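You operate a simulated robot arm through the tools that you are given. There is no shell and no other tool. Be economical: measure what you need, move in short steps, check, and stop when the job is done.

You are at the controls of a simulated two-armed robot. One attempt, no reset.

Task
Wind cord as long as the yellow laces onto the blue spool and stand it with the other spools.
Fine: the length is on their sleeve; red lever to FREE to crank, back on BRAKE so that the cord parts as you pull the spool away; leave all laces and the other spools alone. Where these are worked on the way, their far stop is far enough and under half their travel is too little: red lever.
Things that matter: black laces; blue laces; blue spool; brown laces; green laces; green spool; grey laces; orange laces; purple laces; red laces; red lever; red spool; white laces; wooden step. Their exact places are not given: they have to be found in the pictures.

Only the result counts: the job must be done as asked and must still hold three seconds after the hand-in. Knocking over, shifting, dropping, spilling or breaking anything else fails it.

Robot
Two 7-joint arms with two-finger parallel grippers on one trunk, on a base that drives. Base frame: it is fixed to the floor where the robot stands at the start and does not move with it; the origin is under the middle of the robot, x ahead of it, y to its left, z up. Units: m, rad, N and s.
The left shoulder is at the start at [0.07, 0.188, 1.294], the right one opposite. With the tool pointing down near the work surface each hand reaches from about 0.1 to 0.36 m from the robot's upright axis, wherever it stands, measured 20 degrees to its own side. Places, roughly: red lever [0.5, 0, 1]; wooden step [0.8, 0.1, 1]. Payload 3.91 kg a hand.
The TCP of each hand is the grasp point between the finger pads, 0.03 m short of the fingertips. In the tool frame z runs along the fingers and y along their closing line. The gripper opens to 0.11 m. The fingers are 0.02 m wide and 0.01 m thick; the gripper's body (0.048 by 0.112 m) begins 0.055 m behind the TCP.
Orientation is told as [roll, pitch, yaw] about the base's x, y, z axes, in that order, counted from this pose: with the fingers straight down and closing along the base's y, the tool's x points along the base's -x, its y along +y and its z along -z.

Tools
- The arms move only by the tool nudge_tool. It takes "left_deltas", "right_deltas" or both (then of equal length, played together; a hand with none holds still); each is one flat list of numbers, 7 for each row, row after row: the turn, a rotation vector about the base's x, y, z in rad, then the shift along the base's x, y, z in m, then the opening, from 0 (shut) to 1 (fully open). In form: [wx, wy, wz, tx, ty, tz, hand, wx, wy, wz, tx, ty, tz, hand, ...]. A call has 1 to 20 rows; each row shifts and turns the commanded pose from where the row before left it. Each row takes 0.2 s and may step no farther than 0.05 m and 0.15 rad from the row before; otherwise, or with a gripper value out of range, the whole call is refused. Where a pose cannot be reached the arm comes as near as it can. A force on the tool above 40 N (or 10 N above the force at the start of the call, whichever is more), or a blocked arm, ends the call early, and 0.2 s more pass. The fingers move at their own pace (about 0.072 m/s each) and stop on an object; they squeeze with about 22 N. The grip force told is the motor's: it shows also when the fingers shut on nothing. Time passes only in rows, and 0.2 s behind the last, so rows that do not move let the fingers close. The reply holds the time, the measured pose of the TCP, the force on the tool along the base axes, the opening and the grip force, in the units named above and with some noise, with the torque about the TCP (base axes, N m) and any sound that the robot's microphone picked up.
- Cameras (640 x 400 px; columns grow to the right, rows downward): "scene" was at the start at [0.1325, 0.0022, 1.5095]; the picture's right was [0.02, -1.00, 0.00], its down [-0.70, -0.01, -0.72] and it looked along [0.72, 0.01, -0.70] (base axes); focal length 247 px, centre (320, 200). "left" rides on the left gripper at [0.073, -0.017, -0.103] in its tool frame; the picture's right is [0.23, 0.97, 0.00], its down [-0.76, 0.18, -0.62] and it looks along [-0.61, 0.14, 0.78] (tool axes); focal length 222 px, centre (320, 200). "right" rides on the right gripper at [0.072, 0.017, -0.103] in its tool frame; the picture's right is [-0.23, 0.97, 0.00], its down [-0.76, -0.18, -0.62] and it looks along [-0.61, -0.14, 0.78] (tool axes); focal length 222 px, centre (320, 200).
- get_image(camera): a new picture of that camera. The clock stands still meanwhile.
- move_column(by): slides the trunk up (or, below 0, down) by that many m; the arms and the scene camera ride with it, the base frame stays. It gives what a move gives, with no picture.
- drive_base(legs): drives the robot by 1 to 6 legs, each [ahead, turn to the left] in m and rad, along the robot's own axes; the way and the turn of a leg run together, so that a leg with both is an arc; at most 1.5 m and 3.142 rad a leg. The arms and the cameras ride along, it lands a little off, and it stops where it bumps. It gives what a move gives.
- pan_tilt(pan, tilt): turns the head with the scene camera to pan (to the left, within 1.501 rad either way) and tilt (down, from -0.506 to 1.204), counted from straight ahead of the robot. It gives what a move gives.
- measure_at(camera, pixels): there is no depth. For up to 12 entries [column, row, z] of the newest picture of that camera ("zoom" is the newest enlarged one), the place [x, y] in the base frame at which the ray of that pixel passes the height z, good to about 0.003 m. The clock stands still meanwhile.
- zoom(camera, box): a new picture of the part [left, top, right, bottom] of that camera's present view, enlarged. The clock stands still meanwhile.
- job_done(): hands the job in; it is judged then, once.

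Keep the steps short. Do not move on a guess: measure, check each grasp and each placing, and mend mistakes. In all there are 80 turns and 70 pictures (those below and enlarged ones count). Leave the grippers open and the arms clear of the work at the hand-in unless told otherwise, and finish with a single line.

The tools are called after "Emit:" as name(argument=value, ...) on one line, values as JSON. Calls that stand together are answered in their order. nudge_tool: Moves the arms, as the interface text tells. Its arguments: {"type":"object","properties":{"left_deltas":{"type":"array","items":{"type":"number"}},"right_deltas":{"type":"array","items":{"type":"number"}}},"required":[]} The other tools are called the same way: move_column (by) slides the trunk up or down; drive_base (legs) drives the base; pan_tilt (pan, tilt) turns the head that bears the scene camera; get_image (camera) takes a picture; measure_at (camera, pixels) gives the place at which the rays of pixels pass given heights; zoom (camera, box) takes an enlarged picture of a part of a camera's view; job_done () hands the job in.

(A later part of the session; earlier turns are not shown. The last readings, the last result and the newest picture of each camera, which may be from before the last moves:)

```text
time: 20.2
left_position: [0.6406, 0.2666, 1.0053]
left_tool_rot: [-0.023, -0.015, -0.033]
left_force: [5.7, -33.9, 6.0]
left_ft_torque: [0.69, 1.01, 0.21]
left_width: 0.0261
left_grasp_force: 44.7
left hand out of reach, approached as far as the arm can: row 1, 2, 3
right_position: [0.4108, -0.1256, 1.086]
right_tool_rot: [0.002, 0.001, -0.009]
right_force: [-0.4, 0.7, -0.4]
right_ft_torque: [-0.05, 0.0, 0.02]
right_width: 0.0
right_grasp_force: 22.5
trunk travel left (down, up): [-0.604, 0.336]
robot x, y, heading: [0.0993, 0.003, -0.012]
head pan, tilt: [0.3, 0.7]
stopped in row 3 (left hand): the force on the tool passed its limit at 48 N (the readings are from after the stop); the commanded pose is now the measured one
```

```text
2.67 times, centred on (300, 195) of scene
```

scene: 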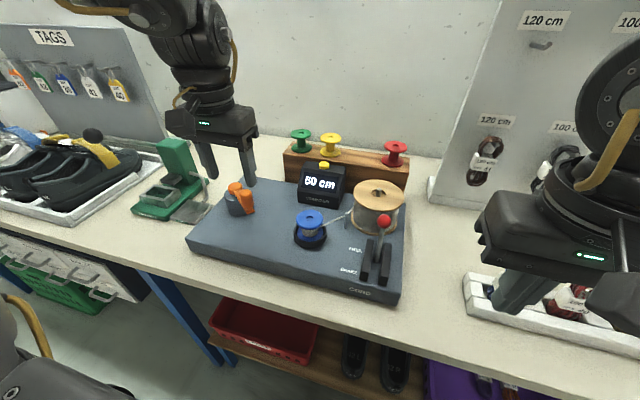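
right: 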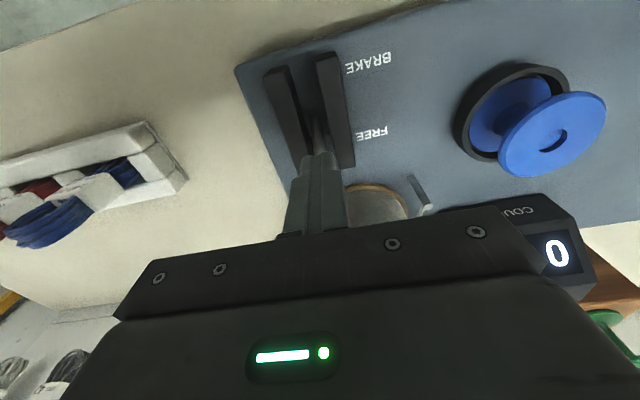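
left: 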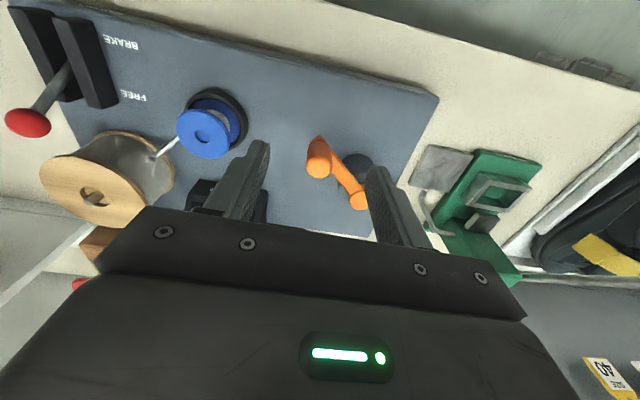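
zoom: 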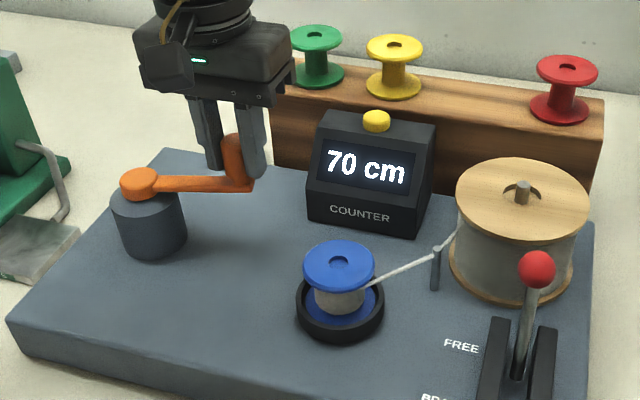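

70 cm. The arm is at its outer reach limit. I'll release the handle, lift, drive nearer, lower the trunk a little and re-grip.

Emit:
nudge_tool(left_deltas=[0, 0, 0, 0, 0, 0, 0.4, 0, 0, 0, 0, 0, 0, 0.6, 0, 0, 0, 0, 0, 0.03, 0.6, 0, 0, 0, 0, 0, 0.04, 0.6, 0, 0, 0, -0.02, 0, 0.03, 0.6, 0, 0, 0, -0.045, 0, 0, 0.6, 0, 0, 0, -0.035, 0, 0, 0.6], right_deltas=[0, 0, 0, 0, 0, 0.04, 0, 0, 0, 0, 0, 0, 0.04, 0, 0, 0, 0, 0, 0, 0.03, 0, 0, 0, 0, 0, 0, 0, 0.3, 0, 0, 0, 0, 0, 0, 0.6, 0, 0, 0, 0, 0, 0, 1, 0, 0, 0, 0, 0, 0, 1])

Emit:
drive_base(legs=[[0.1, 0]])

Emit:
get_image(camera="left")

Emit:
get_image(camera="scene")

```text
time: 21.8
left_position: [0.5202, 0.2912, 1.0913]
left_tool_rot: [-0.016, -0.013, -0.022]
left_force: [-0.7, 0.6, -0.2]
left_ft_torque: [-0.01, -0.02, 0.04]
left_width: 0.0659
left_grasp_force: 0.1
left hand out of reach, approached as far as the arm can: row 3, 4
right_position: [0.412, -0.1243, 1.1981]
right_tool_rot: [0.0, -0.001, -0.009]
right_force: [0.5, 0.0, -0.5]
right_ft_torque: [0.0, 0.01, -0.01]
right_width: 0.1099
right_grasp_force: 0.1
trunk travel left (down, up): [-0.604, 0.336]
robot x, y, heading: [0.1003, 0.0012, -0.005]
head pan, tilt: [0.3, 0.7]
```

```text
time: 23.0
left_position: [0.6233, 0.289, 1.0921]
left_tool_rot: [-0.015, -0.009, -0.024]
left_force: [0.8, 0.6, -0.4]
left_ft_torque: [0.01, -0.01, -0.01]
left_width: 0.0662
left_grasp_force: 0.2
right_position: [0.5146, -0.1244, 1.1979]
right_tool_rot: [0.001, 0.0, -0.011]
right_force: [0.3, 0.9, -0.4]
right_ft_torque: [-0.01, -0.02, -0.02]
right_width: 0.11
right_grasp_force: 0.0
trunk travel left (down, up): [-0.604, 0.336]
robot x, y, heading: [0.2026, -0.0037, -0.008]
head pan, tilt: [0.3, 0.7]
```

```text
35 pictures are left
```

left: 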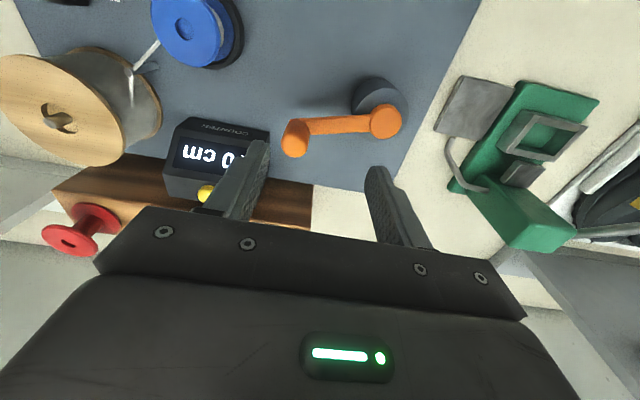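

```text
34 pictures are left
```

scene: 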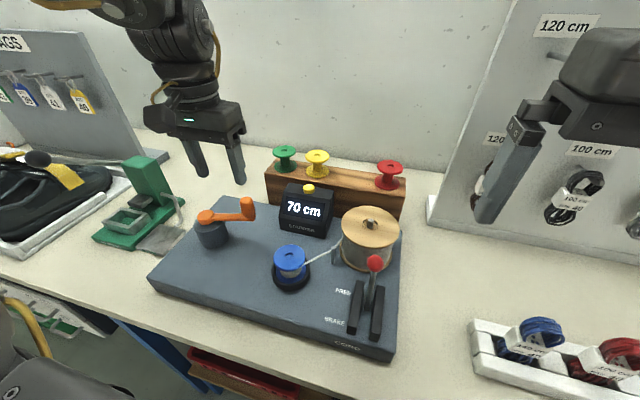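

The base drove to 0.20 without a bump. I'll measure the handle again.

Emit:
measure_at(camera="scene", pixels=[[247, 201, 1.01], [246, 219, 0.965], [207, 215, 0.965]])

Emit:
measure_at(camera="left", pixels=[[295, 145, 1.01], [297, 125, 0.975], [385, 122, 0.965]])

Emit:
move_column(by=-0.03)

```text
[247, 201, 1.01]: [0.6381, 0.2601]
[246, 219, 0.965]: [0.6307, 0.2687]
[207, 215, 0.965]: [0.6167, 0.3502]
```

```text
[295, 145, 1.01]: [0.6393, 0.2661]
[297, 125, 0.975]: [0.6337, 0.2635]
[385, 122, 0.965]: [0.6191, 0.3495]
```

```text
time: 23.7
left_position: [0.6234, 0.2888, 1.0615]
left_tool_rot: [-0.016, -0.01, -0.024]
left_force: [-0.5, -0.1, 0.6]
left_ft_torque: [0.0, -0.01, 0.03]
left_width: 0.066
left_grasp_force: 0.1
right_position: [0.5146, -0.1256, 1.167]
right_tool_rot: [-0.001, 0.002, -0.012]
right_force: [0.0, -0.2, 0.5]
right_ft_torque: [-0.02, 0.02, 0.02]
right_width: 0.1103
right_grasp_force: 0.1
trunk travel left (down, up): [-0.574, 0.366]
robot x, y, heading: [0.2006, -0.0014, -0.013]
head pan, tilt: [0.3, 0.7]
```

The handle is at (0.638, 0.2635), 283°. I'll align over it, then lower the whole trunk 0.058 m so the arm keeps its extended shape.

Emit:
nudge_tool(left_deltas=[0.008, 0.005, 0.011, 0.0073, -0.0126, 0, 0.6, 0.008, 0.005, 0.011, 0.0073, -0.0127, 0, 0.6])

Emit:
zoom(camera="left", box=[240, 80, 440, 230])

```text
time: 24.3
left_position: [0.6401, 0.2642, 1.0611]
left_tool_rot: [0.001, -0.001, -0.002]
left_force: [0.4, 0.1, -0.1]
left_ft_torque: [0.01, 0.01, -0.01]
left_width: 0.0661
left_grasp_force: 0.1
right_position: [0.5156, -0.1247, 1.166]
right_tool_rot: [0.001, 0.001, -0.012]
right_force: [-0.1, -0.1, -0.8]
right_ft_torque: [-0.03, -0.02, -0.01]
right_width: 0.1099
right_grasp_force: 0.0
trunk travel left (down, up): [-0.574, 0.366]
robot x, y, heading: [0.2016, 0.001, -0.006]
head pan, tilt: [0.3, 0.7]
```

```text
2.67 times, centred on (340, 155) of left
```

zoom: 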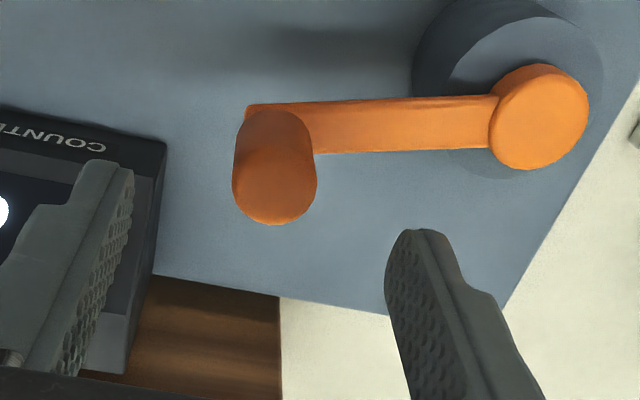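

Emit:
move_column(by=-0.058)

Emit:
nudge_tool(left_deltas=[0, 0, 0, 0, 0, 0, 0.3, 0, 0, 0, 0, 0, 0, 0.1, 0, 0, 0, 0, 0, 0, 0.1, 0, 0, 0, 0, 0, 0, 0.1])

```text
time: 25.3
left_position: [0.6385, 0.2645, 1.0027]
left_tool_rot: [-0.001, 0.0, -0.005]
left_force: [-0.4, 0.2, -0.1]
left_ft_torque: [0.0, -0.02, -0.02]
left_width: 0.066
left_grasp_force: 0.1
right_position: [0.5143, -0.1248, 1.1098]
right_tool_rot: [-0.001, -0.001, -0.01]
right_force: [-0.4, 0.9, 0.2]
right_ft_torque: [0.01, 0.0, 0.0]
right_width: 0.1101
right_grasp_force: 0.1
trunk travel left (down, up): [-0.516, 0.424]
robot x, y, heading: [0.2003, -0.0004, -0.008]
head pan, tilt: [0.3, 0.7]
```

```text
time: 26.3
left_position: [0.6381, 0.2667, 1.0031]
left_tool_rot: [0.0, -0.001, -0.001]
left_force: [-5.0, 12.5, 2.1]
left_ft_torque: [0.46, 0.28, 0.19]
left_width: 0.025
left_grasp_force: 44.6
right_position: [0.5142, -0.1233, 1.11]
right_tool_rot: [-0.002, -0.001, -0.011]
right_force: [-0.2, -0.1, -0.1]
right_ft_torque: [-0.02, 0.02, -0.03]
right_width: 0.1097
right_grasp_force: 0.1
trunk travel left (down, up): [-0.516, 0.424]
robot x, y, heading: [0.2003, -0.001, -0.01]
head pan, tilt: [0.3, 0.7]
```

Gripped. I'll turn to 318°.

Emit:
nudge_tool(left_deltas=[0, 0, 0, 0.0166, 0.0083, 0, 0.1, 0, 0, 0, 0.016, 0.0096, 0, 0.1, 0, 0, 0, 0.0125, 0.0115, 0, 0.1])

Emit:
zoom(camera="scene", box=[150, 120, 390, 270])

```text
time: 27.1
left_position: [0.687, 0.291, 1.0037]
left_tool_rot: [-0.001, -0.003, -0.007]
left_force: [7.1, -10.3, -6.6]
left_ft_torque: [-0.52, 0.03, 0.22]
left_width: 0.0253
left_grasp_force: 44.6
right_position: [0.5164, -0.1262, 1.1083]
right_tool_rot: [0.001, 0.002, -0.012]
right_force: [-0.2, -0.2, 0.4]
right_ft_torque: [0.03, -0.01, -0.01]
right_width: 0.11
right_grasp_force: 0.2
trunk travel left (down, up): [-0.516, 0.424]
robot x, y, heading: [0.2003, -0.003, -0.012]
head pan, tilt: [0.3, 0.7]
```

```text
2.67 times, centred on (270, 195) of scene
```

zoom: 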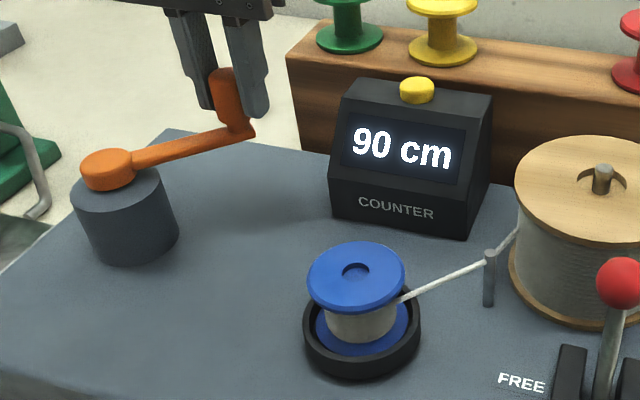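

90 cm. I'll continue to 360°.

Emit:
nudge_tool(left_deltas=[0, 0, 0, 0.011, 0.0151, 0, 0.1, 0, 0, 0, 0.0089, 0.0215, 0, 0.1, 0, 0, 0, 0.003, 0.023, 0, 0.1])

Emit:
zoom(camera="scene", box=[150, 120, 390, 270])

```text
time: 27.9
left_position: [0.7086, 0.3548, 1.0047]
left_tool_rot: [0.002, 0.001, -0.001]
left_force: [1.9, -4.0, -2.4]
left_ft_torque: [-0.28, 0.07, 0.36]
left_width: 0.0254
left_grasp_force: 44.8
right_position: [0.5144, -0.1241, 1.1097]
right_tool_rot: [0.0, 0.0, -0.01]
right_force: [-0.1, 0.2, 0.6]
right_ft_torque: [0.0, 0.03, -0.02]
right_width: 0.1099
right_grasp_force: 0.0
trunk travel left (down, up): [-0.516, 0.424]
robot x, y, heading: [0.2007, -0.0009, -0.009]
head pan, tilt: [0.3, 0.7]
```

```text
2.67 times, centred on (270, 195) of scene
```

zoom: 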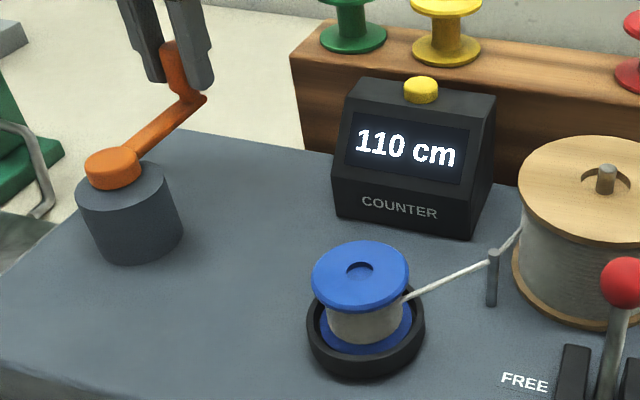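

110 cm at about 1°. I'll advance 7°.

Emit:
nudge_tool(left_deltas=[0, 0, 0, -0.0008, 0.0109, 0, 0.1])

Emit:
zoom(camera="scene", box=[230, 140, 350, 220])

```text
time: 28.3
left_position: [0.7076, 0.3657, 1.0038]
left_tool_rot: [-0.001, 0.0, -0.002]
left_force: [1.9, -2.5, 0.9]
left_ft_torque: [0.0, 0.18, 0.26]
left_width: 0.0255
left_grasp_force: 45.3
right_position: [0.5136, -0.1246, 1.1086]
right_tool_rot: [0.0, 0.001, -0.01]
right_force: [0.3, -0.2, 0.9]
right_ft_torque: [0.0, -0.02, -0.01]
right_width: 0.1099
right_grasp_force: 0.1
trunk travel left (down, up): [-0.516, 0.424]
robot x, y, heading: [0.2005, 0.0014, -0.007]
head pan, tilt: [0.3, 0.7]
```

```text
5.00 times, centred on (290, 180) of scene
```

zoom: 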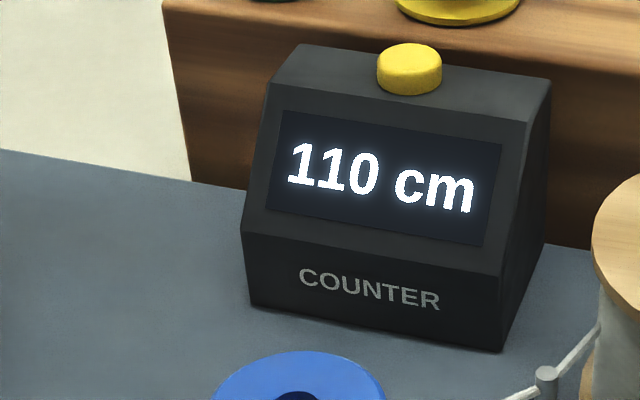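

Still 110. I'll advance another 6°.

Emit:
nudge_tool(left_deltas=[0, 0, 0, -0.0018, 0.0094, 0, 0.1])

Emit:
zoom(camera="scene", box=[230, 140, 350, 220])

```text
time: 28.7
left_position: [0.705, 0.3733, 1.0037]
left_tool_rot: [0.001, -0.002, -0.002]
left_force: [3.6, -6.2, 0.3]
left_ft_torque: [-0.13, 0.22, 0.55]
left_width: 0.0256
left_grasp_force: 45.1
right_position: [0.5147, -0.1268, 1.1097]
right_tool_rot: [0.001, 0.001, -0.013]
right_force: [-0.5, 0.3, 0.2]
right_ft_torque: [-0.01, 0.0, 0.03]
right_width: 0.11
right_grasp_force: 0.0
trunk travel left (down, up): [-0.516, 0.424]
robot x, y, heading: [0.2016, 0.0033, -0.009]
head pan, tilt: [0.3, 0.7]
```

```text
5.00 times, centred on (290, 180) of scene
```

zoom: 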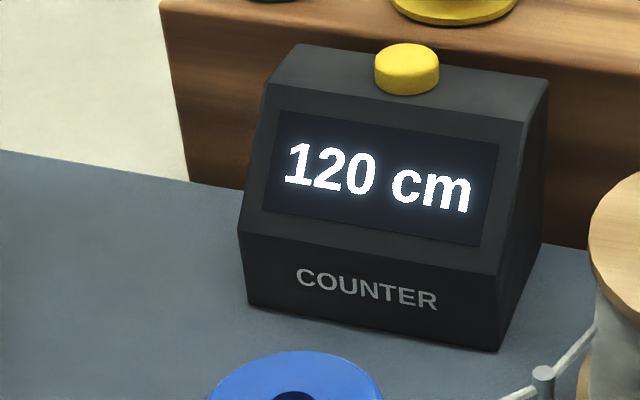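

It reads 120 and has only just ticked over. I'll move 5° further to sit safely inside the step, then open the fingers and check.

Emit:
nudge_tool(left_deltas=[0, 0, 0, -0.0022, 0.0075, 0, 0.1, 0, 0, 0, 0, 0, 0, 0.1, 0, 0, 0, 0, 0, 0, 0.35, 0, 0, 0, 0, 0, 0, 0.5, 0, 0, 0, 0, 0, 0, 0.5])

Emit:
zoom(camera="scene", box=[150, 120, 390, 270])

```text
time: 29.9
left_position: [0.7025, 0.3802, 1.0052]
left_tool_rot: [0.0, 0.0, -0.003]
left_force: [-0.6, -0.5, 1.1]
left_ft_torque: [-0.02, -0.01, -0.03]
left_width: 0.0551
left_grasp_force: 0.0
right_position: [0.514, -0.1254, 1.1086]
right_tool_rot: [0.0, 0.001, -0.01]
right_force: [0.4, -0.4, -0.3]
right_ft_torque: [0.01, 0.0, -0.01]
right_width: 0.11
right_grasp_force: 0.1
trunk travel left (down, up): [-0.516, 0.424]
robot x, y, heading: [0.1999, 0.0003, -0.009]
head pan, tilt: [0.3, 0.7]
```

```text
2.67 times, centred on (270, 195) of scene
```

zoom: 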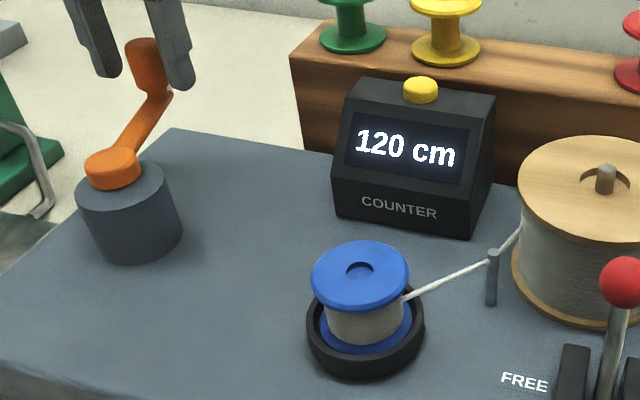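

It holds at 120 cm. I'll lift the left hand away and bring the right hand over the lever knob.

Emit:
nudge_tool(left_deltas=[0, 0, 0, 0, 0, 0.045, 0.6, 0, 0, 0, 0, 0, 0.045, 0.6, 0, 0, 0, -0.03, 0.02, 0.02, 0.6, 0, 0, 0, -0.04, 0.01, 0.0, 0.8, 0, 0, 0, 0, 0, 0, 1], right_deltas=[0, 0, 0, 0.014, 0.04, 0, 0.7, 0, 0, 0, 0.014, 0.04, 0, 0.5, 0, 0, 0, 0.014, 0.03, 0, 0.5, 0, 0, 0, 0.014, 0.02, 0, 0.5, 0, 0, 0, 0, 0, 0, 0.5])

Emit:
get_image(camera="right")

Emit:
get_image(camera="scene")

```text
time: 31.1
left_position: [0.6089, 0.4125, 1.0807]
left_tool_rot: [0.001, 0.002, -0.003]
left_force: [1.4, -0.4, 0.2]
left_ft_torque: [0.05, 0.03, 0.01]
left_width: 0.1099
left_grasp_force: 0.0
left hand out of reach, approached as far as the arm can: row 1, 2
right_position: [0.5709, 0.0049, 1.1073]
right_tool_rot: [0.004, 0.002, -0.013]
right_force: [0.2, -0.2, -0.1]
right_ft_torque: [0.02, 0.03, -0.03]
right_width: 0.0549
right_grasp_force: 0.0
trunk travel left (down, up): [-0.516, 0.424]
robot x, y, heading: [0.1999, 0.001, -0.004]
head pan, tilt: [0.3, 0.7]
```

```text
27 pictures are left
```

right: 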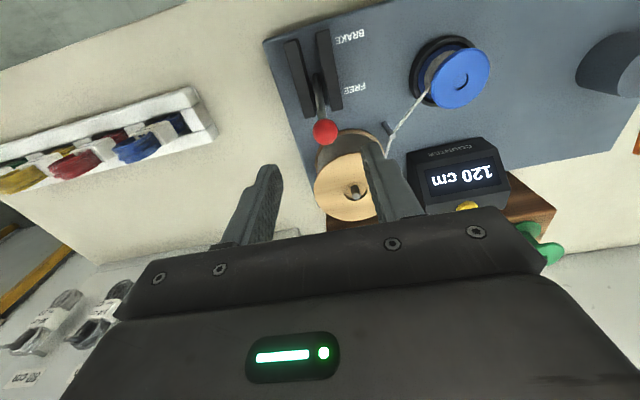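

```text
26 pictures are left
```

scene: 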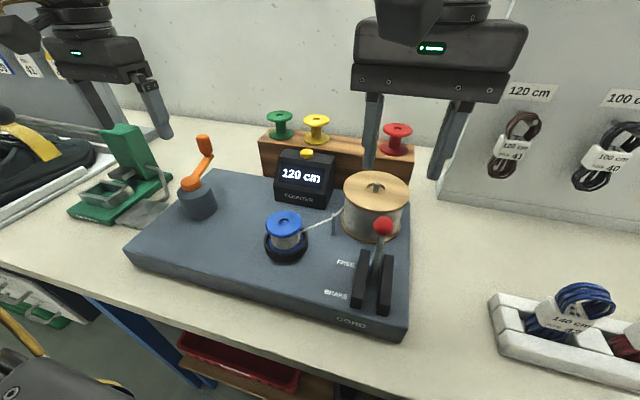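

Emit:
measure_at(camera="right", pixels=[[326, 132, 0.96], [326, 132, 0.98], [326, 132, 1.0], [350, 153, 1.0], [345, 187, 1.0]])

Emit:
measure_at(camera="scene", pixels=[[383, 226, 0.96], [383, 226, 0.98], [383, 226, 1.0], [378, 211, 1.0], [376, 190, 1.0], [284, 218, 0.95], [284, 218, 0.96], [284, 218, 0.97], [316, 120, 1.0], [316, 120, 1.02], [397, 130, 1.0], [397, 130, 1.02]])

```text
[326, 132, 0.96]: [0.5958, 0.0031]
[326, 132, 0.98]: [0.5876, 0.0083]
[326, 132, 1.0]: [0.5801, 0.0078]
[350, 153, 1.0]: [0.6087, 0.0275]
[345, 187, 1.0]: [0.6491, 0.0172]
```

```text
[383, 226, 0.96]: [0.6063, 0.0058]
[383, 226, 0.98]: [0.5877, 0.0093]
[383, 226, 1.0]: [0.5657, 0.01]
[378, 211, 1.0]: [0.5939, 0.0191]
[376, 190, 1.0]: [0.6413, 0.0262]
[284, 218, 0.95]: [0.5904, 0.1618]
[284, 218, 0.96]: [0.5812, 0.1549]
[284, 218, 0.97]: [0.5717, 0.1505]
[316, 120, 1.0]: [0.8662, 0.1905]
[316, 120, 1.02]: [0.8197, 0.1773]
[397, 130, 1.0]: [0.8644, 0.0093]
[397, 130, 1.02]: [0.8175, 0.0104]
```

The knob is at (0.588, 0.0075, 0.98), and the cord spool edge starts at about x 0.60. I'll grip the knob at x 0.580 from above.

Emit:
nudge_tool(right_deltas=[0, 0, 0, 0.009, 0.0025, -0.04, 0.5, 0, 0, 0, 0, 0, -0.04, 0.5, 0, 0, 0, 0, 0, -0.042, 0.5, 0, 0, 0, 0, 0, 0, 0.3, 0, 0, 0, 0, 0, 0, 0.1, 0, 0, 0, 0, 0, 0, 0.1])

Emit:
zoom(camera="right", box=[220, 60, 420, 260])

```text
time: 32.5
left_position: [0.6078, 0.4124, 1.0806]
left_tool_rot: [0.002, -0.004, -0.005]
left_force: [0.9, 0.5, 0.2]
left_ft_torque: [-0.03, -0.01, 0.03]
left_width: 0.11
left_grasp_force: 0.0
right_position: [0.5765, 0.0065, 0.9897]
right_tool_rot: [0.001, -0.001, -0.013]
right_force: [-7.4, -12.6, -7.8]
right_ft_torque: [-0.22, 0.18, -0.13]
right_width: 0.0241
right_grasp_force: 44.9
trunk travel left (down, up): [-0.516, 0.424]
robot x, y, heading: [0.2016, -0.0014, -0.009]
head pan, tilt: [0.3, 0.7]
```

```text
2.00 times, centred on (320, 160) of right
```

zoom: 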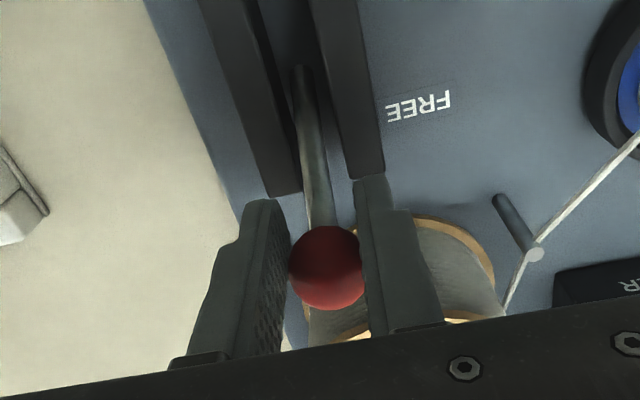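

The knob is held. I'll pull it along its arc to BRAKE.

Emit:
nudge_tool(right_deltas=[0, 0, 0, -0.018, 0, 0.006, 0.1, 0, 0, 0, -0.02, 0, 0.004, 0.1, 0, 0, 0, -0.02, 0, -0.002, 0.1, 0, 0, 0, -0.02, 0, -0.006, 0.1, 0, 0, 0, -0.008, 0, -0.003, 0.1])

Emit:
zoom(camera="right", box=[220, 60, 420, 260])

```text
time: 33.7
left_position: [0.6084, 0.4135, 1.0797]
left_tool_rot: [0.001, 0.0, -0.004]
left_force: [-0.4, -0.5, -0.7]
left_ft_torque: [0.01, 0.04, -0.01]
left_width: 0.1101
left_grasp_force: 0.1
right_position: [0.4919, 0.0083, 0.987]
right_tool_rot: [0.001, -0.001, -0.011]
right_force: [0.2, -0.2, 0.7]
right_ft_torque: [-0.01, -0.04, 0.0]
right_width: 0.011
right_grasp_force: 0.0
trunk travel left (down, up): [-0.516, 0.424]
robot x, y, heading: [0.2014, -0.0008, -0.01]
head pan, tilt: [0.3, 0.7]
```

```text
2.00 times, centred on (320, 160) of right
```

zoom: 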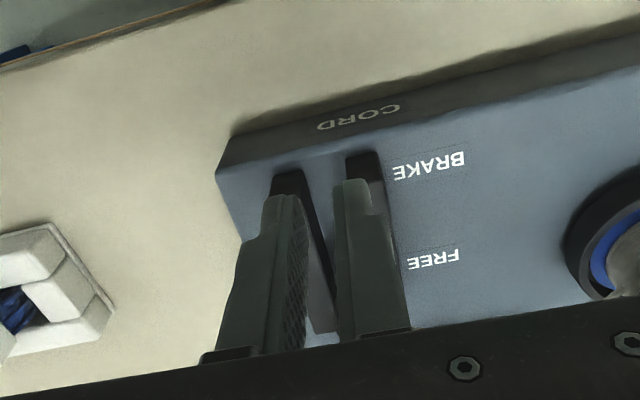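

The fingers slipped off the knob. I'll back the hand away and see where the lever is.

Emit:
nudge_tool(right_deltas=[0, 0, 0, -0.02, -0.02, 0.03, 0.1, 0, 0, 0, 0, -0.03, 0.035, 0.1, 0, 0, 0, 0, -0.045, 0.02, 0.3])

Emit:
zoom(camera="scene", box=[250, 140, 450, 340])

Emit:
measure_at(camera="zoom", pixels=[[425, 275, 0.98], [425, 275, 0.99]])

```text
time: 34.5
left_position: [0.6079, 0.4122, 1.0808]
left_tool_rot: [0.004, -0.001, -0.002]
left_force: [-0.1, 0.5, 0.0]
left_ft_torque: [0.02, 0.0, 0.02]
left_width: 0.11
left_grasp_force: 0.2
right_position: [0.4719, -0.0915, 1.071]
right_tool_rot: [0.001, -0.003, -0.014]
right_force: [0.4, -0.7, -0.6]
right_ft_torque: [0.03, -0.04, 0.01]
right_width: 0.0328
right_grasp_force: 0.1
trunk travel left (down, up): [-0.516, 0.424]
robot x, y, heading: [0.2022, -0.0004, -0.012]
head pan, tilt: [0.3, 0.7]
```

```text
2.00 times, centred on (350, 240) of scene
```

zoom: 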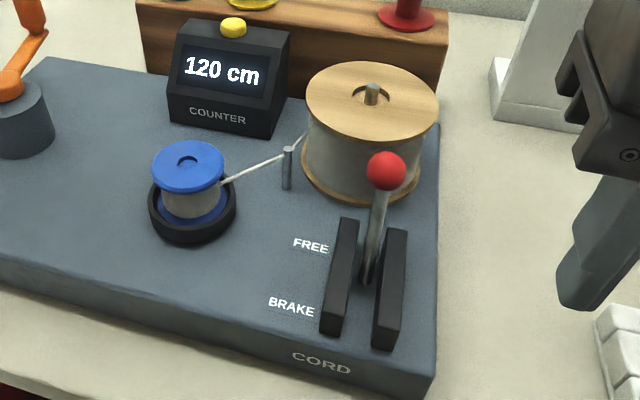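

```text
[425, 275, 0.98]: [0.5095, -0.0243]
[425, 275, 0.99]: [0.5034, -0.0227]
```

The lever is still in FREE because my pads covered only the front half of the knob. I'll measure the cord-spool flange and knob precisely before re-gripping.

Emit:
measure_at(camera="zoom", pixels=[[306, 98, 1.0], [438, 106, 1.0], [370, 141, 1.0], [375, 62, 1.0], [386, 171, 0.98], [386, 171, 0.97], [365, 280, 0.905], [372, 103, 1.0], [188, 161, 0.96]])

Emit:
get_image(camera="right")

```text
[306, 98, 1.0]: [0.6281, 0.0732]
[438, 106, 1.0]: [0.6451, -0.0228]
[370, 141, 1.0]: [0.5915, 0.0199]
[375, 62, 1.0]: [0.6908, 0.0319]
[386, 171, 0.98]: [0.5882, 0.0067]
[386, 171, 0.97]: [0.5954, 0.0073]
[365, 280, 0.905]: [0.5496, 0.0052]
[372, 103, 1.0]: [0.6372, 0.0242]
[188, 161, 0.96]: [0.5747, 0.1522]
```

```text
22 pictures are left
```

right: 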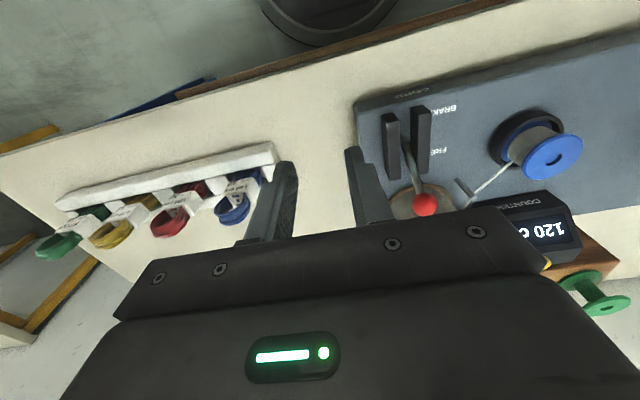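

The flange top is at about z 0.976 and its front edge at about x 0.622, so there is room behind the knob. I'll place the closed fingers behind it, with the tip just above flange height, and pull it toward BRAKE.

Emit:
nudge_tool(right_deltas=[0, 0, 0, 0.03, 0, 0.03, 0.1, 0, 0, 0, 0.045, 0.02, 0, 0, 0, 0, 0, 0.04, 0.03, 0, 0, 0, 0, 0, 0.026, 0.04, 0, 0, 0, 0, 0, 0, 0.008, -0.03, 0, 0, 0, 0, 0, 0, -0.034, 0, 0, 0, 0, 0, 0, 0, 0])

Emit:
zoom(camera="right", box=[220, 60, 420, 260])

```text
time: 36.1
left_position: [0.6075, 0.4145, 1.0793]
left_tool_rot: [0.0, -0.002, -0.004]
left_force: [0.0, -0.3, 0.1]
left_ft_torque: [-0.02, 0.01, -0.03]
left_width: 0.1098
left_grasp_force: 0.1
right_position: [0.6141, 0.0107, 1.0369]
right_tool_rot: [0.0, 0.002, -0.011]
right_force: [-0.4, -0.9, 0.7]
right_ft_torque: [-0.01, 0.02, 0.03]
right_width: 0.0
right_grasp_force: 22.1
trunk travel left (down, up): [-0.516, 0.424]
robot x, y, heading: [0.2028, 0.0017, -0.008]
head pan, tilt: [0.3, 0.7]
```

```text
2.00 times, centred on (320, 160) of right
```

zoom: 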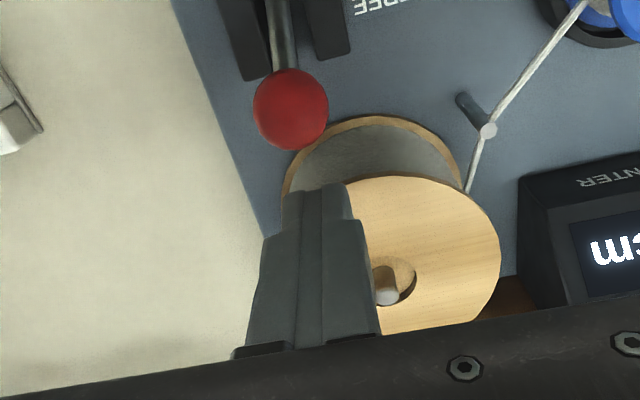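

It's lined up behind the knob. I'll lower 3 cm and then pull.

Emit:
nudge_tool(right_deltas=[0, 0, 0, -0.001, -0.003, -0.016, 0, 0, 0, 0, 0, 0, -0.016, 0, 0, 0, 0, 0, 0, 0, 0])

Emit:
nudge_tool(right_deltas=[0, 0, 0, -0.018, 0, 0.001, 0, 0, 0, 0, -0.018, 0, 0.001, 0, 0, 0, 0, -0.018, 0, 0, 0, 0, 0, 0, -0.018, 0, -0.004, 0, 0, 0, 0, -0.012, 0, -0.004, 0, 0, 0, 0, -0.008, 0, 0, 0])

Emit:
zoom(camera="right", box=[220, 60, 420, 260])

```text
time: 36.9
left_position: [0.6085, 0.4143, 1.08]
left_tool_rot: [0.001, 0.0, -0.003]
left_force: [-1.0, 0.6, 0.4]
left_ft_torque: [0.0, 0.01, 0.02]
left_width: 0.11
left_grasp_force: 0.0
right_position: [0.6135, 0.0064, 1.0049]
right_tool_rot: [0.0, 0.002, -0.013]
right_force: [-0.6, -0.2, 0.5]
right_ft_torque: [-0.01, 0.0, 0.03]
right_width: 0.0
right_grasp_force: 21.7
trunk travel left (down, up): [-0.516, 0.424]
robot x, y, heading: [0.2007, -0.0039, -0.011]
head pan, tilt: [0.3, 0.7]
```

```text
time: 38.3
left_position: [0.6145, 0.4152, 1.0773]
left_tool_rot: [0.0, 0.004, -0.003]
left_force: [0.2, 0.5, 0.4]
left_ft_torque: [0.0, 0.0, -0.01]
left_width: 0.1099
left_grasp_force: 0.0
right_position: [0.5277, 0.0079, 0.998]
right_tool_rot: [0.004, -0.001, -0.016]
right_force: [36.6, 1.9, 7.6]
right_ft_torque: [0.42, -0.74, 0.05]
right_width: 0.0001
right_grasp_force: 22.2
trunk travel left (down, up): [-0.516, 0.424]
robot x, y, heading: [0.2019, 0.0026, -0.009]
head pan, tilt: [0.3, 0.7]
```

```text
2.00 times, centred on (320, 160) of right
```

zoom: 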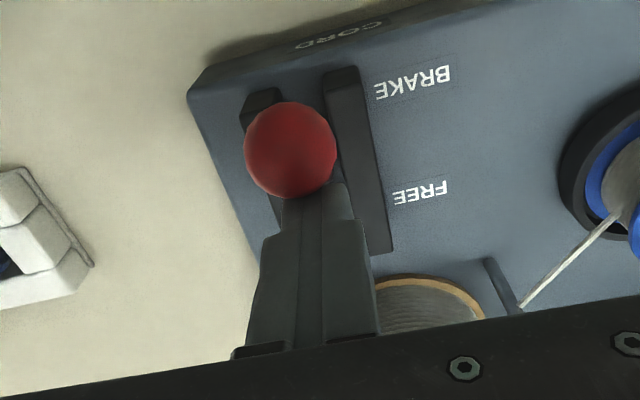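

The lever is at the BRAKE stop (37 N). I'll retract the right hand and bring the left hand over the blue spool, turning it so the fingers close clear of the cord.

Emit:
nudge_tool(right_deltas=[0, 0, 0, 0.01, 0, 0.005, 0, 0, 0, 0, 0, 0, 0.04, 0, 0, 0, 0, 0, -0.02, 0.04, 0, 0, 0, 0, -0.02, -0.045, 0.0, 0.3, 0, 0, 0, -0.02, -0.045, 0, 0.6, 0, 0, 0, -0.02, -0.045, 0, 1, 0, 0, 0, 0, -0.04, 0, 1, 0, 0, 0, 0, 0, 0, 1], left_deltas=[0, 0, 0, 0, 0, 0, 0.7, 0, 0, 0, 0, 0, 0, 0.7, 0, 0, 0, 0, -0.04, 0.01, 0.7, 0, 0, -0.14, -0.005, -0.045, 0, 0.7, 0, 0, -0.14, -0.005, -0.045, 0, 0.7, 0, 0, -0.14, -0.01, -0.045, 0, 0.7, 0, 0, -0.14, -0.01, -0.045, 0, 0.7, 0, 0, -0.14, -0.005, -0.04, 0, 0.7])

Emit:
get_image(camera="left")

Emit:
get_image(camera="scene")

```text
time: 40.1
left_position: [0.5322, 0.2095, 1.0909]
left_tool_rot: [-0.005, -0.009, -0.704]
left_force: [-0.2, 0.5, -0.3]
left_ft_torque: [0.0, -0.01, 0.01]
left_width: 0.0771
left_grasp_force: 0.1
left hand out of reach, approached as far as the arm can: row 6, 7, 8
right_position: [0.4701, -0.1848, 1.0822]
right_tool_rot: [0.0, -0.001, -0.011]
right_force: [0.0, 0.2, 0.1]
right_ft_torque: [-0.05, 0.0, 0.0]
right_width: 0.1099
right_grasp_force: 0.1
trunk travel left (down, up): [-0.516, 0.424]
robot x, y, heading: [0.2003, -0.0023, -0.009]
head pan, tilt: [0.3, 0.7]
```

```text
19 pictures are left
```

left: 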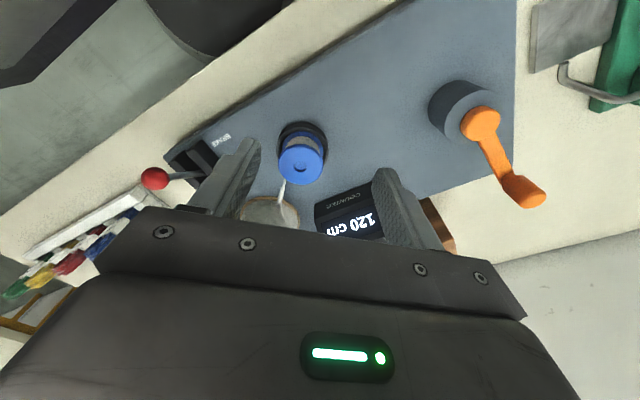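

```text
18 pictures are left
```

scene: 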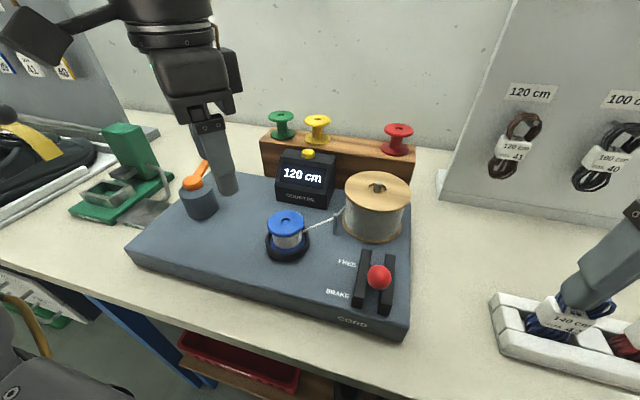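

Lever is on BRAKE and the counter still reads 120. The left hand is too close to its shoulder to reach the spool from here, so I'll back off 0.08 m and move over the spool.

Emit:
drive_base(legs=[[-0.085, 0]])

Emit:
nudge_tool(left_deltas=[0, 0, 0, 0.04, -0.018, 0, 0.7, 0, 0, 0, 0.04, -0.018, 0, 0.7, 0, 0, 0, 0.04, -0.018, 0, 0.7, 0, 0, 0, 0, 0, 0, 0.7])

Emit:
get_image(camera="left")

```text
time: 41.2
left_position: [0.4482, 0.2088, 1.0909]
left_tool_rot: [-0.005, -0.012, -0.705]
left_force: [-0.5, 0.3, 0.2]
left_ft_torque: [0.01, 0.01, -0.04]
left_width: 0.077
left_grasp_force: 0.1
right_position: [0.3852, -0.1867, 1.0852]
right_tool_rot: [0.001, -0.003, -0.014]
right_force: [-0.5, 0.1, 0.5]
right_ft_torque: [-0.01, -0.05, 0.0]
right_width: 0.1104
right_grasp_force: 0.1
trunk travel left (down, up): [-0.516, 0.424]
robot x, y, heading: [0.1162, -0.0023, -0.009]
head pan, tilt: [0.3, 0.7]
```

```text
time: 42.2
left_position: [0.5169, 0.2252, 1.0466]
left_tool_rot: [-0.007, -0.015, -0.705]
left_force: [0.3, 0.3, 0.7]
left_ft_torque: [0.01, -0.01, -0.01]
left_width: 0.0771
left_grasp_force: 0.0
left hand out of reach, approached as far as the arm can: row 1, 2, 3
right_position: [0.3865, -0.1867, 1.0839]
right_tool_rot: [0.0, -0.001, -0.012]
right_force: [0.1, -0.5, 0.5]
right_ft_torque: [0.01, -0.04, -0.05]
right_width: 0.1101
right_grasp_force: 0.0
trunk travel left (down, up): [-0.516, 0.424]
robot x, y, heading: [0.1168, -0.0035, -0.011]
head pan, tilt: [0.3, 0.7]
```

```text
17 pictures are left
```

left: 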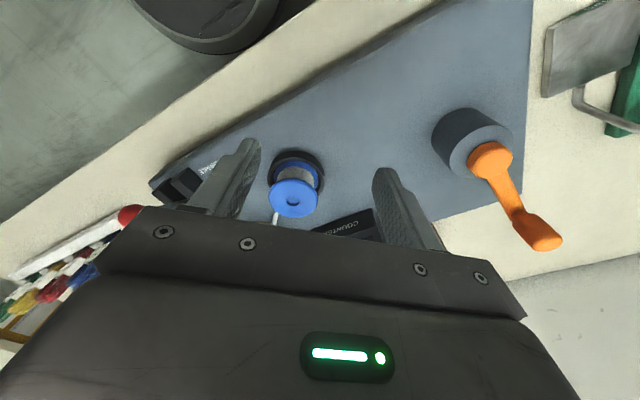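

The limit here is height: the hand is too high relative to the lowered shoulder. I'll raise the trunk 0.08 m and then move the hand over the spool at a lower relative height.

Emit:
move_column(by=0.08)

Emit:
nudge_tool(left_deltas=[0, 0, 0, 0.015, -0.015, -0.03, 0.7, 0, 0, 0, 0.02, -0.025, -0.02, 0.7, 0, 0, 0, 0.02, -0.025, -0.01, 0.7, 0, 0, 0, 0, 0, 0, 0.7])

Emit:
get_image(camera="left")

```text
time: 43.3
left_position: [0.5188, 0.2255, 1.1268]
left_tool_rot: [-0.006, -0.015, -0.705]
left_force: [0.5, 0.4, 0.1]
left_ft_torque: [-0.02, -0.01, -0.04]
left_width: 0.0771
left_grasp_force: 0.0
right_position: [0.3873, -0.1856, 1.1636]
right_tool_rot: [0.001, 0.002, -0.013]
right_force: [-0.1, -0.3, -0.7]
right_ft_torque: [0.02, 0.0, 0.03]
right_width: 0.1101
right_grasp_force: 0.1
trunk travel left (down, up): [-0.596, 0.344]
robot x, y, heading: [0.116, -0.0013, -0.007]
head pan, tilt: [0.3, 0.7]
```

```text
time: 44.3
left_position: [0.5396, 0.217, 1.0835]
left_tool_rot: [-0.009, -0.017, -0.705]
left_force: [0.0, 0.5, 0.2]
left_ft_torque: [-0.01, -0.02, -0.02]
left_width: 0.077
left_grasp_force: 0.1
left hand out of reach, approached as far as the arm can: row 1, 2, 3
right_position: [0.3871, -0.1857, 1.1634]
right_tool_rot: [-0.001, -0.001, -0.013]
right_force: [-1.0, -0.3, -0.2]
right_ft_torque: [0.01, -0.02, 0.02]
right_width: 0.1099
right_grasp_force: 0.1
trunk travel left (down, up): [-0.596, 0.344]
robot x, y, heading: [0.1199, 0.0035, -0.009]
head pan, tilt: [0.3, 0.7]
```

```text
16 pictures are left
```

left: 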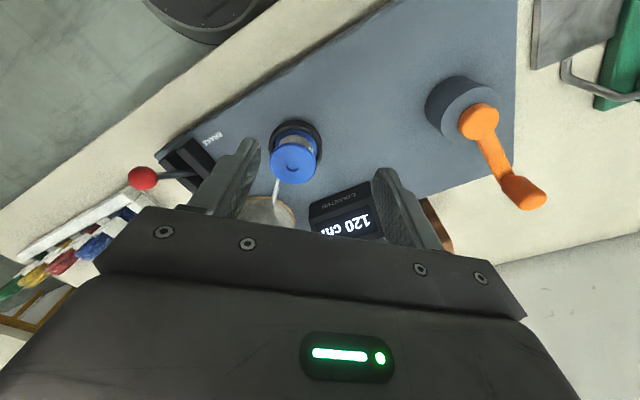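

The yaw is what limits it. I'll turn half of it back (to about −0.35) and go to the spot over the spool.

Emit:
nudge_tool(left_deltas=[0, 0, 0.12, 0, 0, 0, 0.7, 0, 0, 0.12, 0, 0, 0, 0.7, 0, 0, 0.12, 0.01, -0.02, -0.01, 0.7, 0, 0, 0, 0.014, -0.022, -0.01, 0.7, 0, 0, 0, 0.014, -0.022, 0, 0.7, 0, 0, 0, 0, 0, 0, 0.7])

Emit:
get_image(camera="left")

```text
time: 45.7
left_position: [0.544, 0.2183, 1.0818]
left_tool_rot: [-0.009, -0.018, -0.344]
left_force: [0.1, -0.5, 0.7]
left_ft_torque: [-0.02, 0.0, -0.03]
left_width: 0.077
left_grasp_force: 0.0
left hand out of reach, approached as far as the arm can: row 3, 4, 5
right_position: [0.386, -0.1868, 1.1633]
right_tool_rot: [0.001, 0.0, -0.013]
right_force: [-0.3, 1.4, -0.5]
right_ft_torque: [0.01, 0.0, -0.03]
right_width: 0.11
right_grasp_force: 0.0
trunk travel left (down, up): [-0.596, 0.344]
robot x, y, heading: [0.1187, -0.0017, -0.012]
head pan, tilt: [0.3, 0.7]
```

```text
15 pictures are left
```

left: 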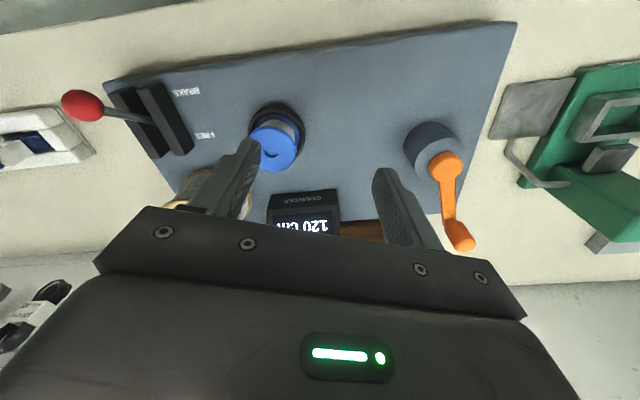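

It's an arm-posture limit in the inward direction. I'll back off 0.1 m and turn the robot about 0.255 rad to the right, so the spool lies in the left arm's good zone. From that heading the step slot lies straight ahead.

Emit:
drive_base(legs=[[-0.1, 0], [0, -0.255]])

Emit:
nudge_tool(left_deltas=[0, 0, 0, 0.02, 0.03, -0.01, 0.7, 0, 0, 0, 0.03, 0.02, -0.01, 0.7, 0, 0, 0, 0.025, 0, 0, 0.7, 0, 0, 0, 0, 0, 0, 0.7])

Emit:
get_image(camera="left")

```text
time: 47.8
left_position: [0.489, 0.1056, 1.0821]
left_tool_rot: [-0.01, -0.014, -0.599]
left_force: [-0.2, -0.1, -0.6]
left_ft_torque: [0.0, 0.02, 0.01]
left_width: 0.0769
left_grasp_force: 0.0
right_position: [0.2337, -0.2483, 1.1643]
right_tool_rot: [-0.001, 0.003, -0.267]
right_force: [0.8, 0.7, 0.2]
right_ft_torque: [0.0, 0.02, 0.0]
right_width: 0.1101
right_grasp_force: 0.1
trunk travel left (down, up): [-0.596, 0.344]
robot x, y, heading: [0.0197, 0.0005, -0.262]
head pan, tilt: [0.3, 0.7]
```

```text
time: 48.8
left_position: [0.5629, 0.1569, 1.0625]
left_tool_rot: [-0.01, -0.018, -0.599]
left_force: [-0.1, 1.3, 0.3]
left_ft_torque: [-0.02, 0.01, 0.03]
left_width: 0.077
left_grasp_force: 0.0
right_position: [0.2346, -0.2464, 1.1641]
right_tool_rot: [-0.001, -0.001, -0.268]
right_force: [-0.4, -0.4, 0.2]
right_ft_torque: [0.02, 0.03, -0.03]
right_width: 0.1102
right_grasp_force: 0.0
trunk travel left (down, up): [-0.596, 0.344]
robot x, y, heading: [0.0146, -0.0037, -0.263]
head pan, tilt: [0.3, 0.7]
```

```text
14 pictures are left
```

left: 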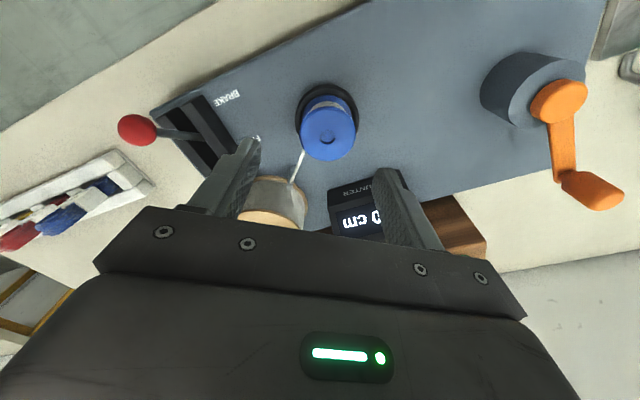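

It works. Next I'll measure the blue spool in this view and the scene view.

Emit:
measure_at(camera="left", pixels=[[328, 137, 0.945], [328, 137, 0.955], [328, 137, 0.965], [302, 133, 0.955], [355, 137, 0.955], [298, 115, 0.915], [357, 105, 0.915]])

Emit:
zoom(camera="scene", box=[200, 60, 440, 260])

```text
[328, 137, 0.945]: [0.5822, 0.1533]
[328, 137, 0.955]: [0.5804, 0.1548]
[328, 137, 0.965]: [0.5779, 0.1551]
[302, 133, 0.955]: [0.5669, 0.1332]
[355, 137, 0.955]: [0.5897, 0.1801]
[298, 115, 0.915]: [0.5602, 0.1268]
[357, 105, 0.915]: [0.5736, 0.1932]
```

```text
2.00 times, centred on (320, 160) of scene
```

zoom: 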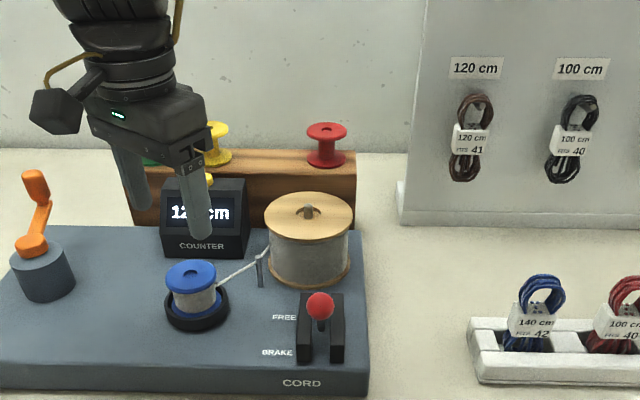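

Emit:
measure_at(camera="zoom", pixels=[[190, 273, 0.945], [190, 273, 0.955], [190, 273, 0.965], [327, 129, 1.0], [327, 129, 1.01], [327, 129, 1.02], [352, 152, 0.96], [352, 170, 0.96], [213, 127, 1.01], [327, 160, 0.96]])

Emit:
nudge_tool(left_deltas=[0.01, 0.018, 0, 0.017, -0.002, -0.02, 0.7, 0, 0, 0, 0, 0, -0.02, 0.7])

Emit:
zoom(camera="left", box=[180, 60, 460, 240])

```text
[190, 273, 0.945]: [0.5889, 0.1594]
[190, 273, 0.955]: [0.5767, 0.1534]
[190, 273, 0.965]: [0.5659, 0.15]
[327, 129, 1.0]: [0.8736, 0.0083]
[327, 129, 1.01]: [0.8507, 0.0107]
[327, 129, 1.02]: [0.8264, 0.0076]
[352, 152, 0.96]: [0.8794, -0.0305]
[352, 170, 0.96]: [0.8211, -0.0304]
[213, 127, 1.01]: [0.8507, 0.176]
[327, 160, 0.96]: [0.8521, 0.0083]
```

```text
time: 49.4
left_position: [0.5797, 0.1534, 1.0217]
left_tool_rot: [-0.012, 0.003, -0.6]
left_force: [-0.2, 0.3, 0.6]
left_ft_torque: [-0.01, 0.01, -0.01]
left_width: 0.0769
left_grasp_force: 0.1
right_position: [0.2332, -0.2463, 1.1642]
right_tool_rot: [0.0, -0.002, -0.267]
right_force: [-0.6, 0.7, 0.1]
right_ft_torque: [-0.04, -0.01, -0.02]
right_width: 0.11
right_grasp_force: 0.0
trunk travel left (down, up): [-0.596, 0.344]
robot x, y, heading: [0.0183, 0.0015, -0.263]
head pan, tilt: [0.3, 0.7]
```

```text
2.22 times, centred on (320, 150) of left
```

zoom: 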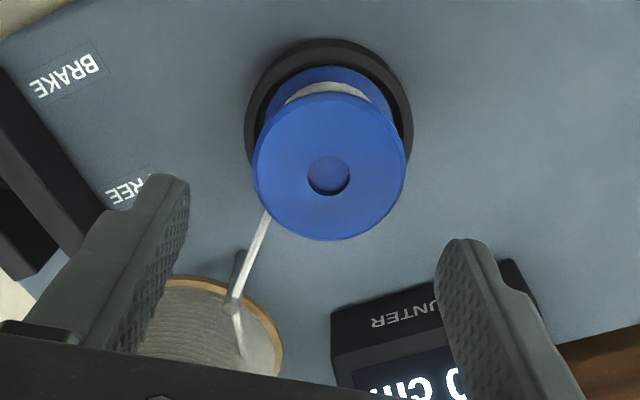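

The spool is at (0.5795, 0.1545), top ≈0.953, flange 52 mm. I'll descend to TCP z 0.960 and close on its top flange.

Emit:
nudge_tool(left_deltas=[0.01, 0, 0, 0, 0.001, -0.03, 0.7, 0, 0, 0, 0, 0, -0.03, 0.7, 0, 0, 0, 0, 0, -0.002, 0.6, 0, 0, 0, 0, 0, 0, 0.4, 0, 0, 0, 0, 0, 0, 0.3, 0, 0, 0, 0, 0, 0, 0.3])

Emit:
zoom(camera="left", box=[180, 60, 460, 240])

```text
time: 50.8
left_position: [0.5809, 0.1555, 0.9585]
left_tool_rot: [-0.004, 0.011, -0.599]
left_force: [0.4, 0.0, 0.6]
left_ft_torque: [0.01, -0.02, 0.04]
left_width: 0.056
left_grasp_force: 21.6
right_position: [0.2329, -0.2467, 1.1645]
right_tool_rot: [0.002, -0.001, -0.269]
right_force: [-0.1, 0.4, -0.7]
right_ft_torque: [-0.02, -0.02, 0.0]
right_width: 0.11
right_grasp_force: 0.0
trunk travel left (down, up): [-0.596, 0.344]
robot x, y, heading: [0.0192, 0.0009, -0.259]
head pan, tilt: [0.3, 0.7]
```

```text
2.22 times, centred on (320, 150) of left
```

zoom: 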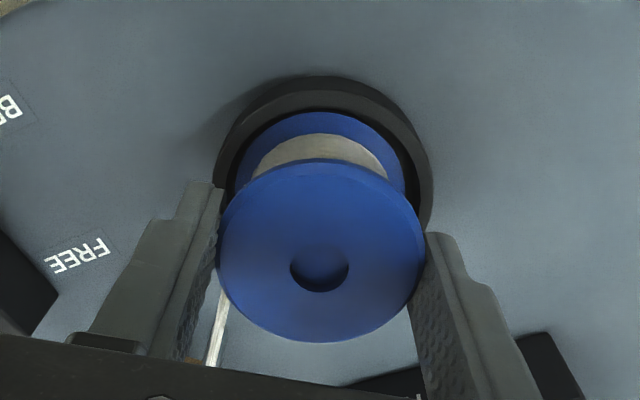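

The flange is gripped (56 mm). I'll lift straight up 6 cm and check that the cord parted.

Emit:
nudge_tool(left_deltas=[0, 0, 0, 0, 0, 0.015, 0.2, 0, 0, 0, 0, 0, 0.015, 0.2, 0, 0, 0, 0, 0, 0.02, 0.2, 0, 0, 0, 0, 0, 0.02, 0.2, 0, 0, 0, 0, 0, 0.02, 0.2])

Emit:
zoom(camera="scene", box=[200, 60, 440, 260])

```text
time: 52.0
left_position: [0.58, 0.1535, 1.0505]
left_tool_rot: [-0.002, 0.011, -0.597]
left_force: [0.1, -0.3, -0.7]
left_ft_torque: [0.01, 0.02, -0.01]
left_width: 0.0562
left_grasp_force: 21.9
right_position: [0.235, -0.2466, 1.165]
right_tool_rot: [0.001, 0.001, -0.267]
right_force: [0.7, 0.2, 0.7]
right_ft_torque: [0.0, 0.01, 0.03]
right_width: 0.1099
right_grasp_force: 0.0
trunk travel left (down, up): [-0.596, 0.344]
robot x, y, heading: [0.0193, 0.0005, -0.26]
head pan, tilt: [0.3, 0.7]
```

```text
2.00 times, centred on (320, 160) of scene
```

zoom: 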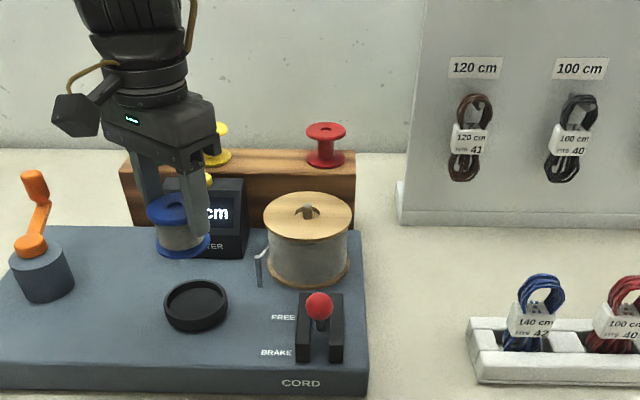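

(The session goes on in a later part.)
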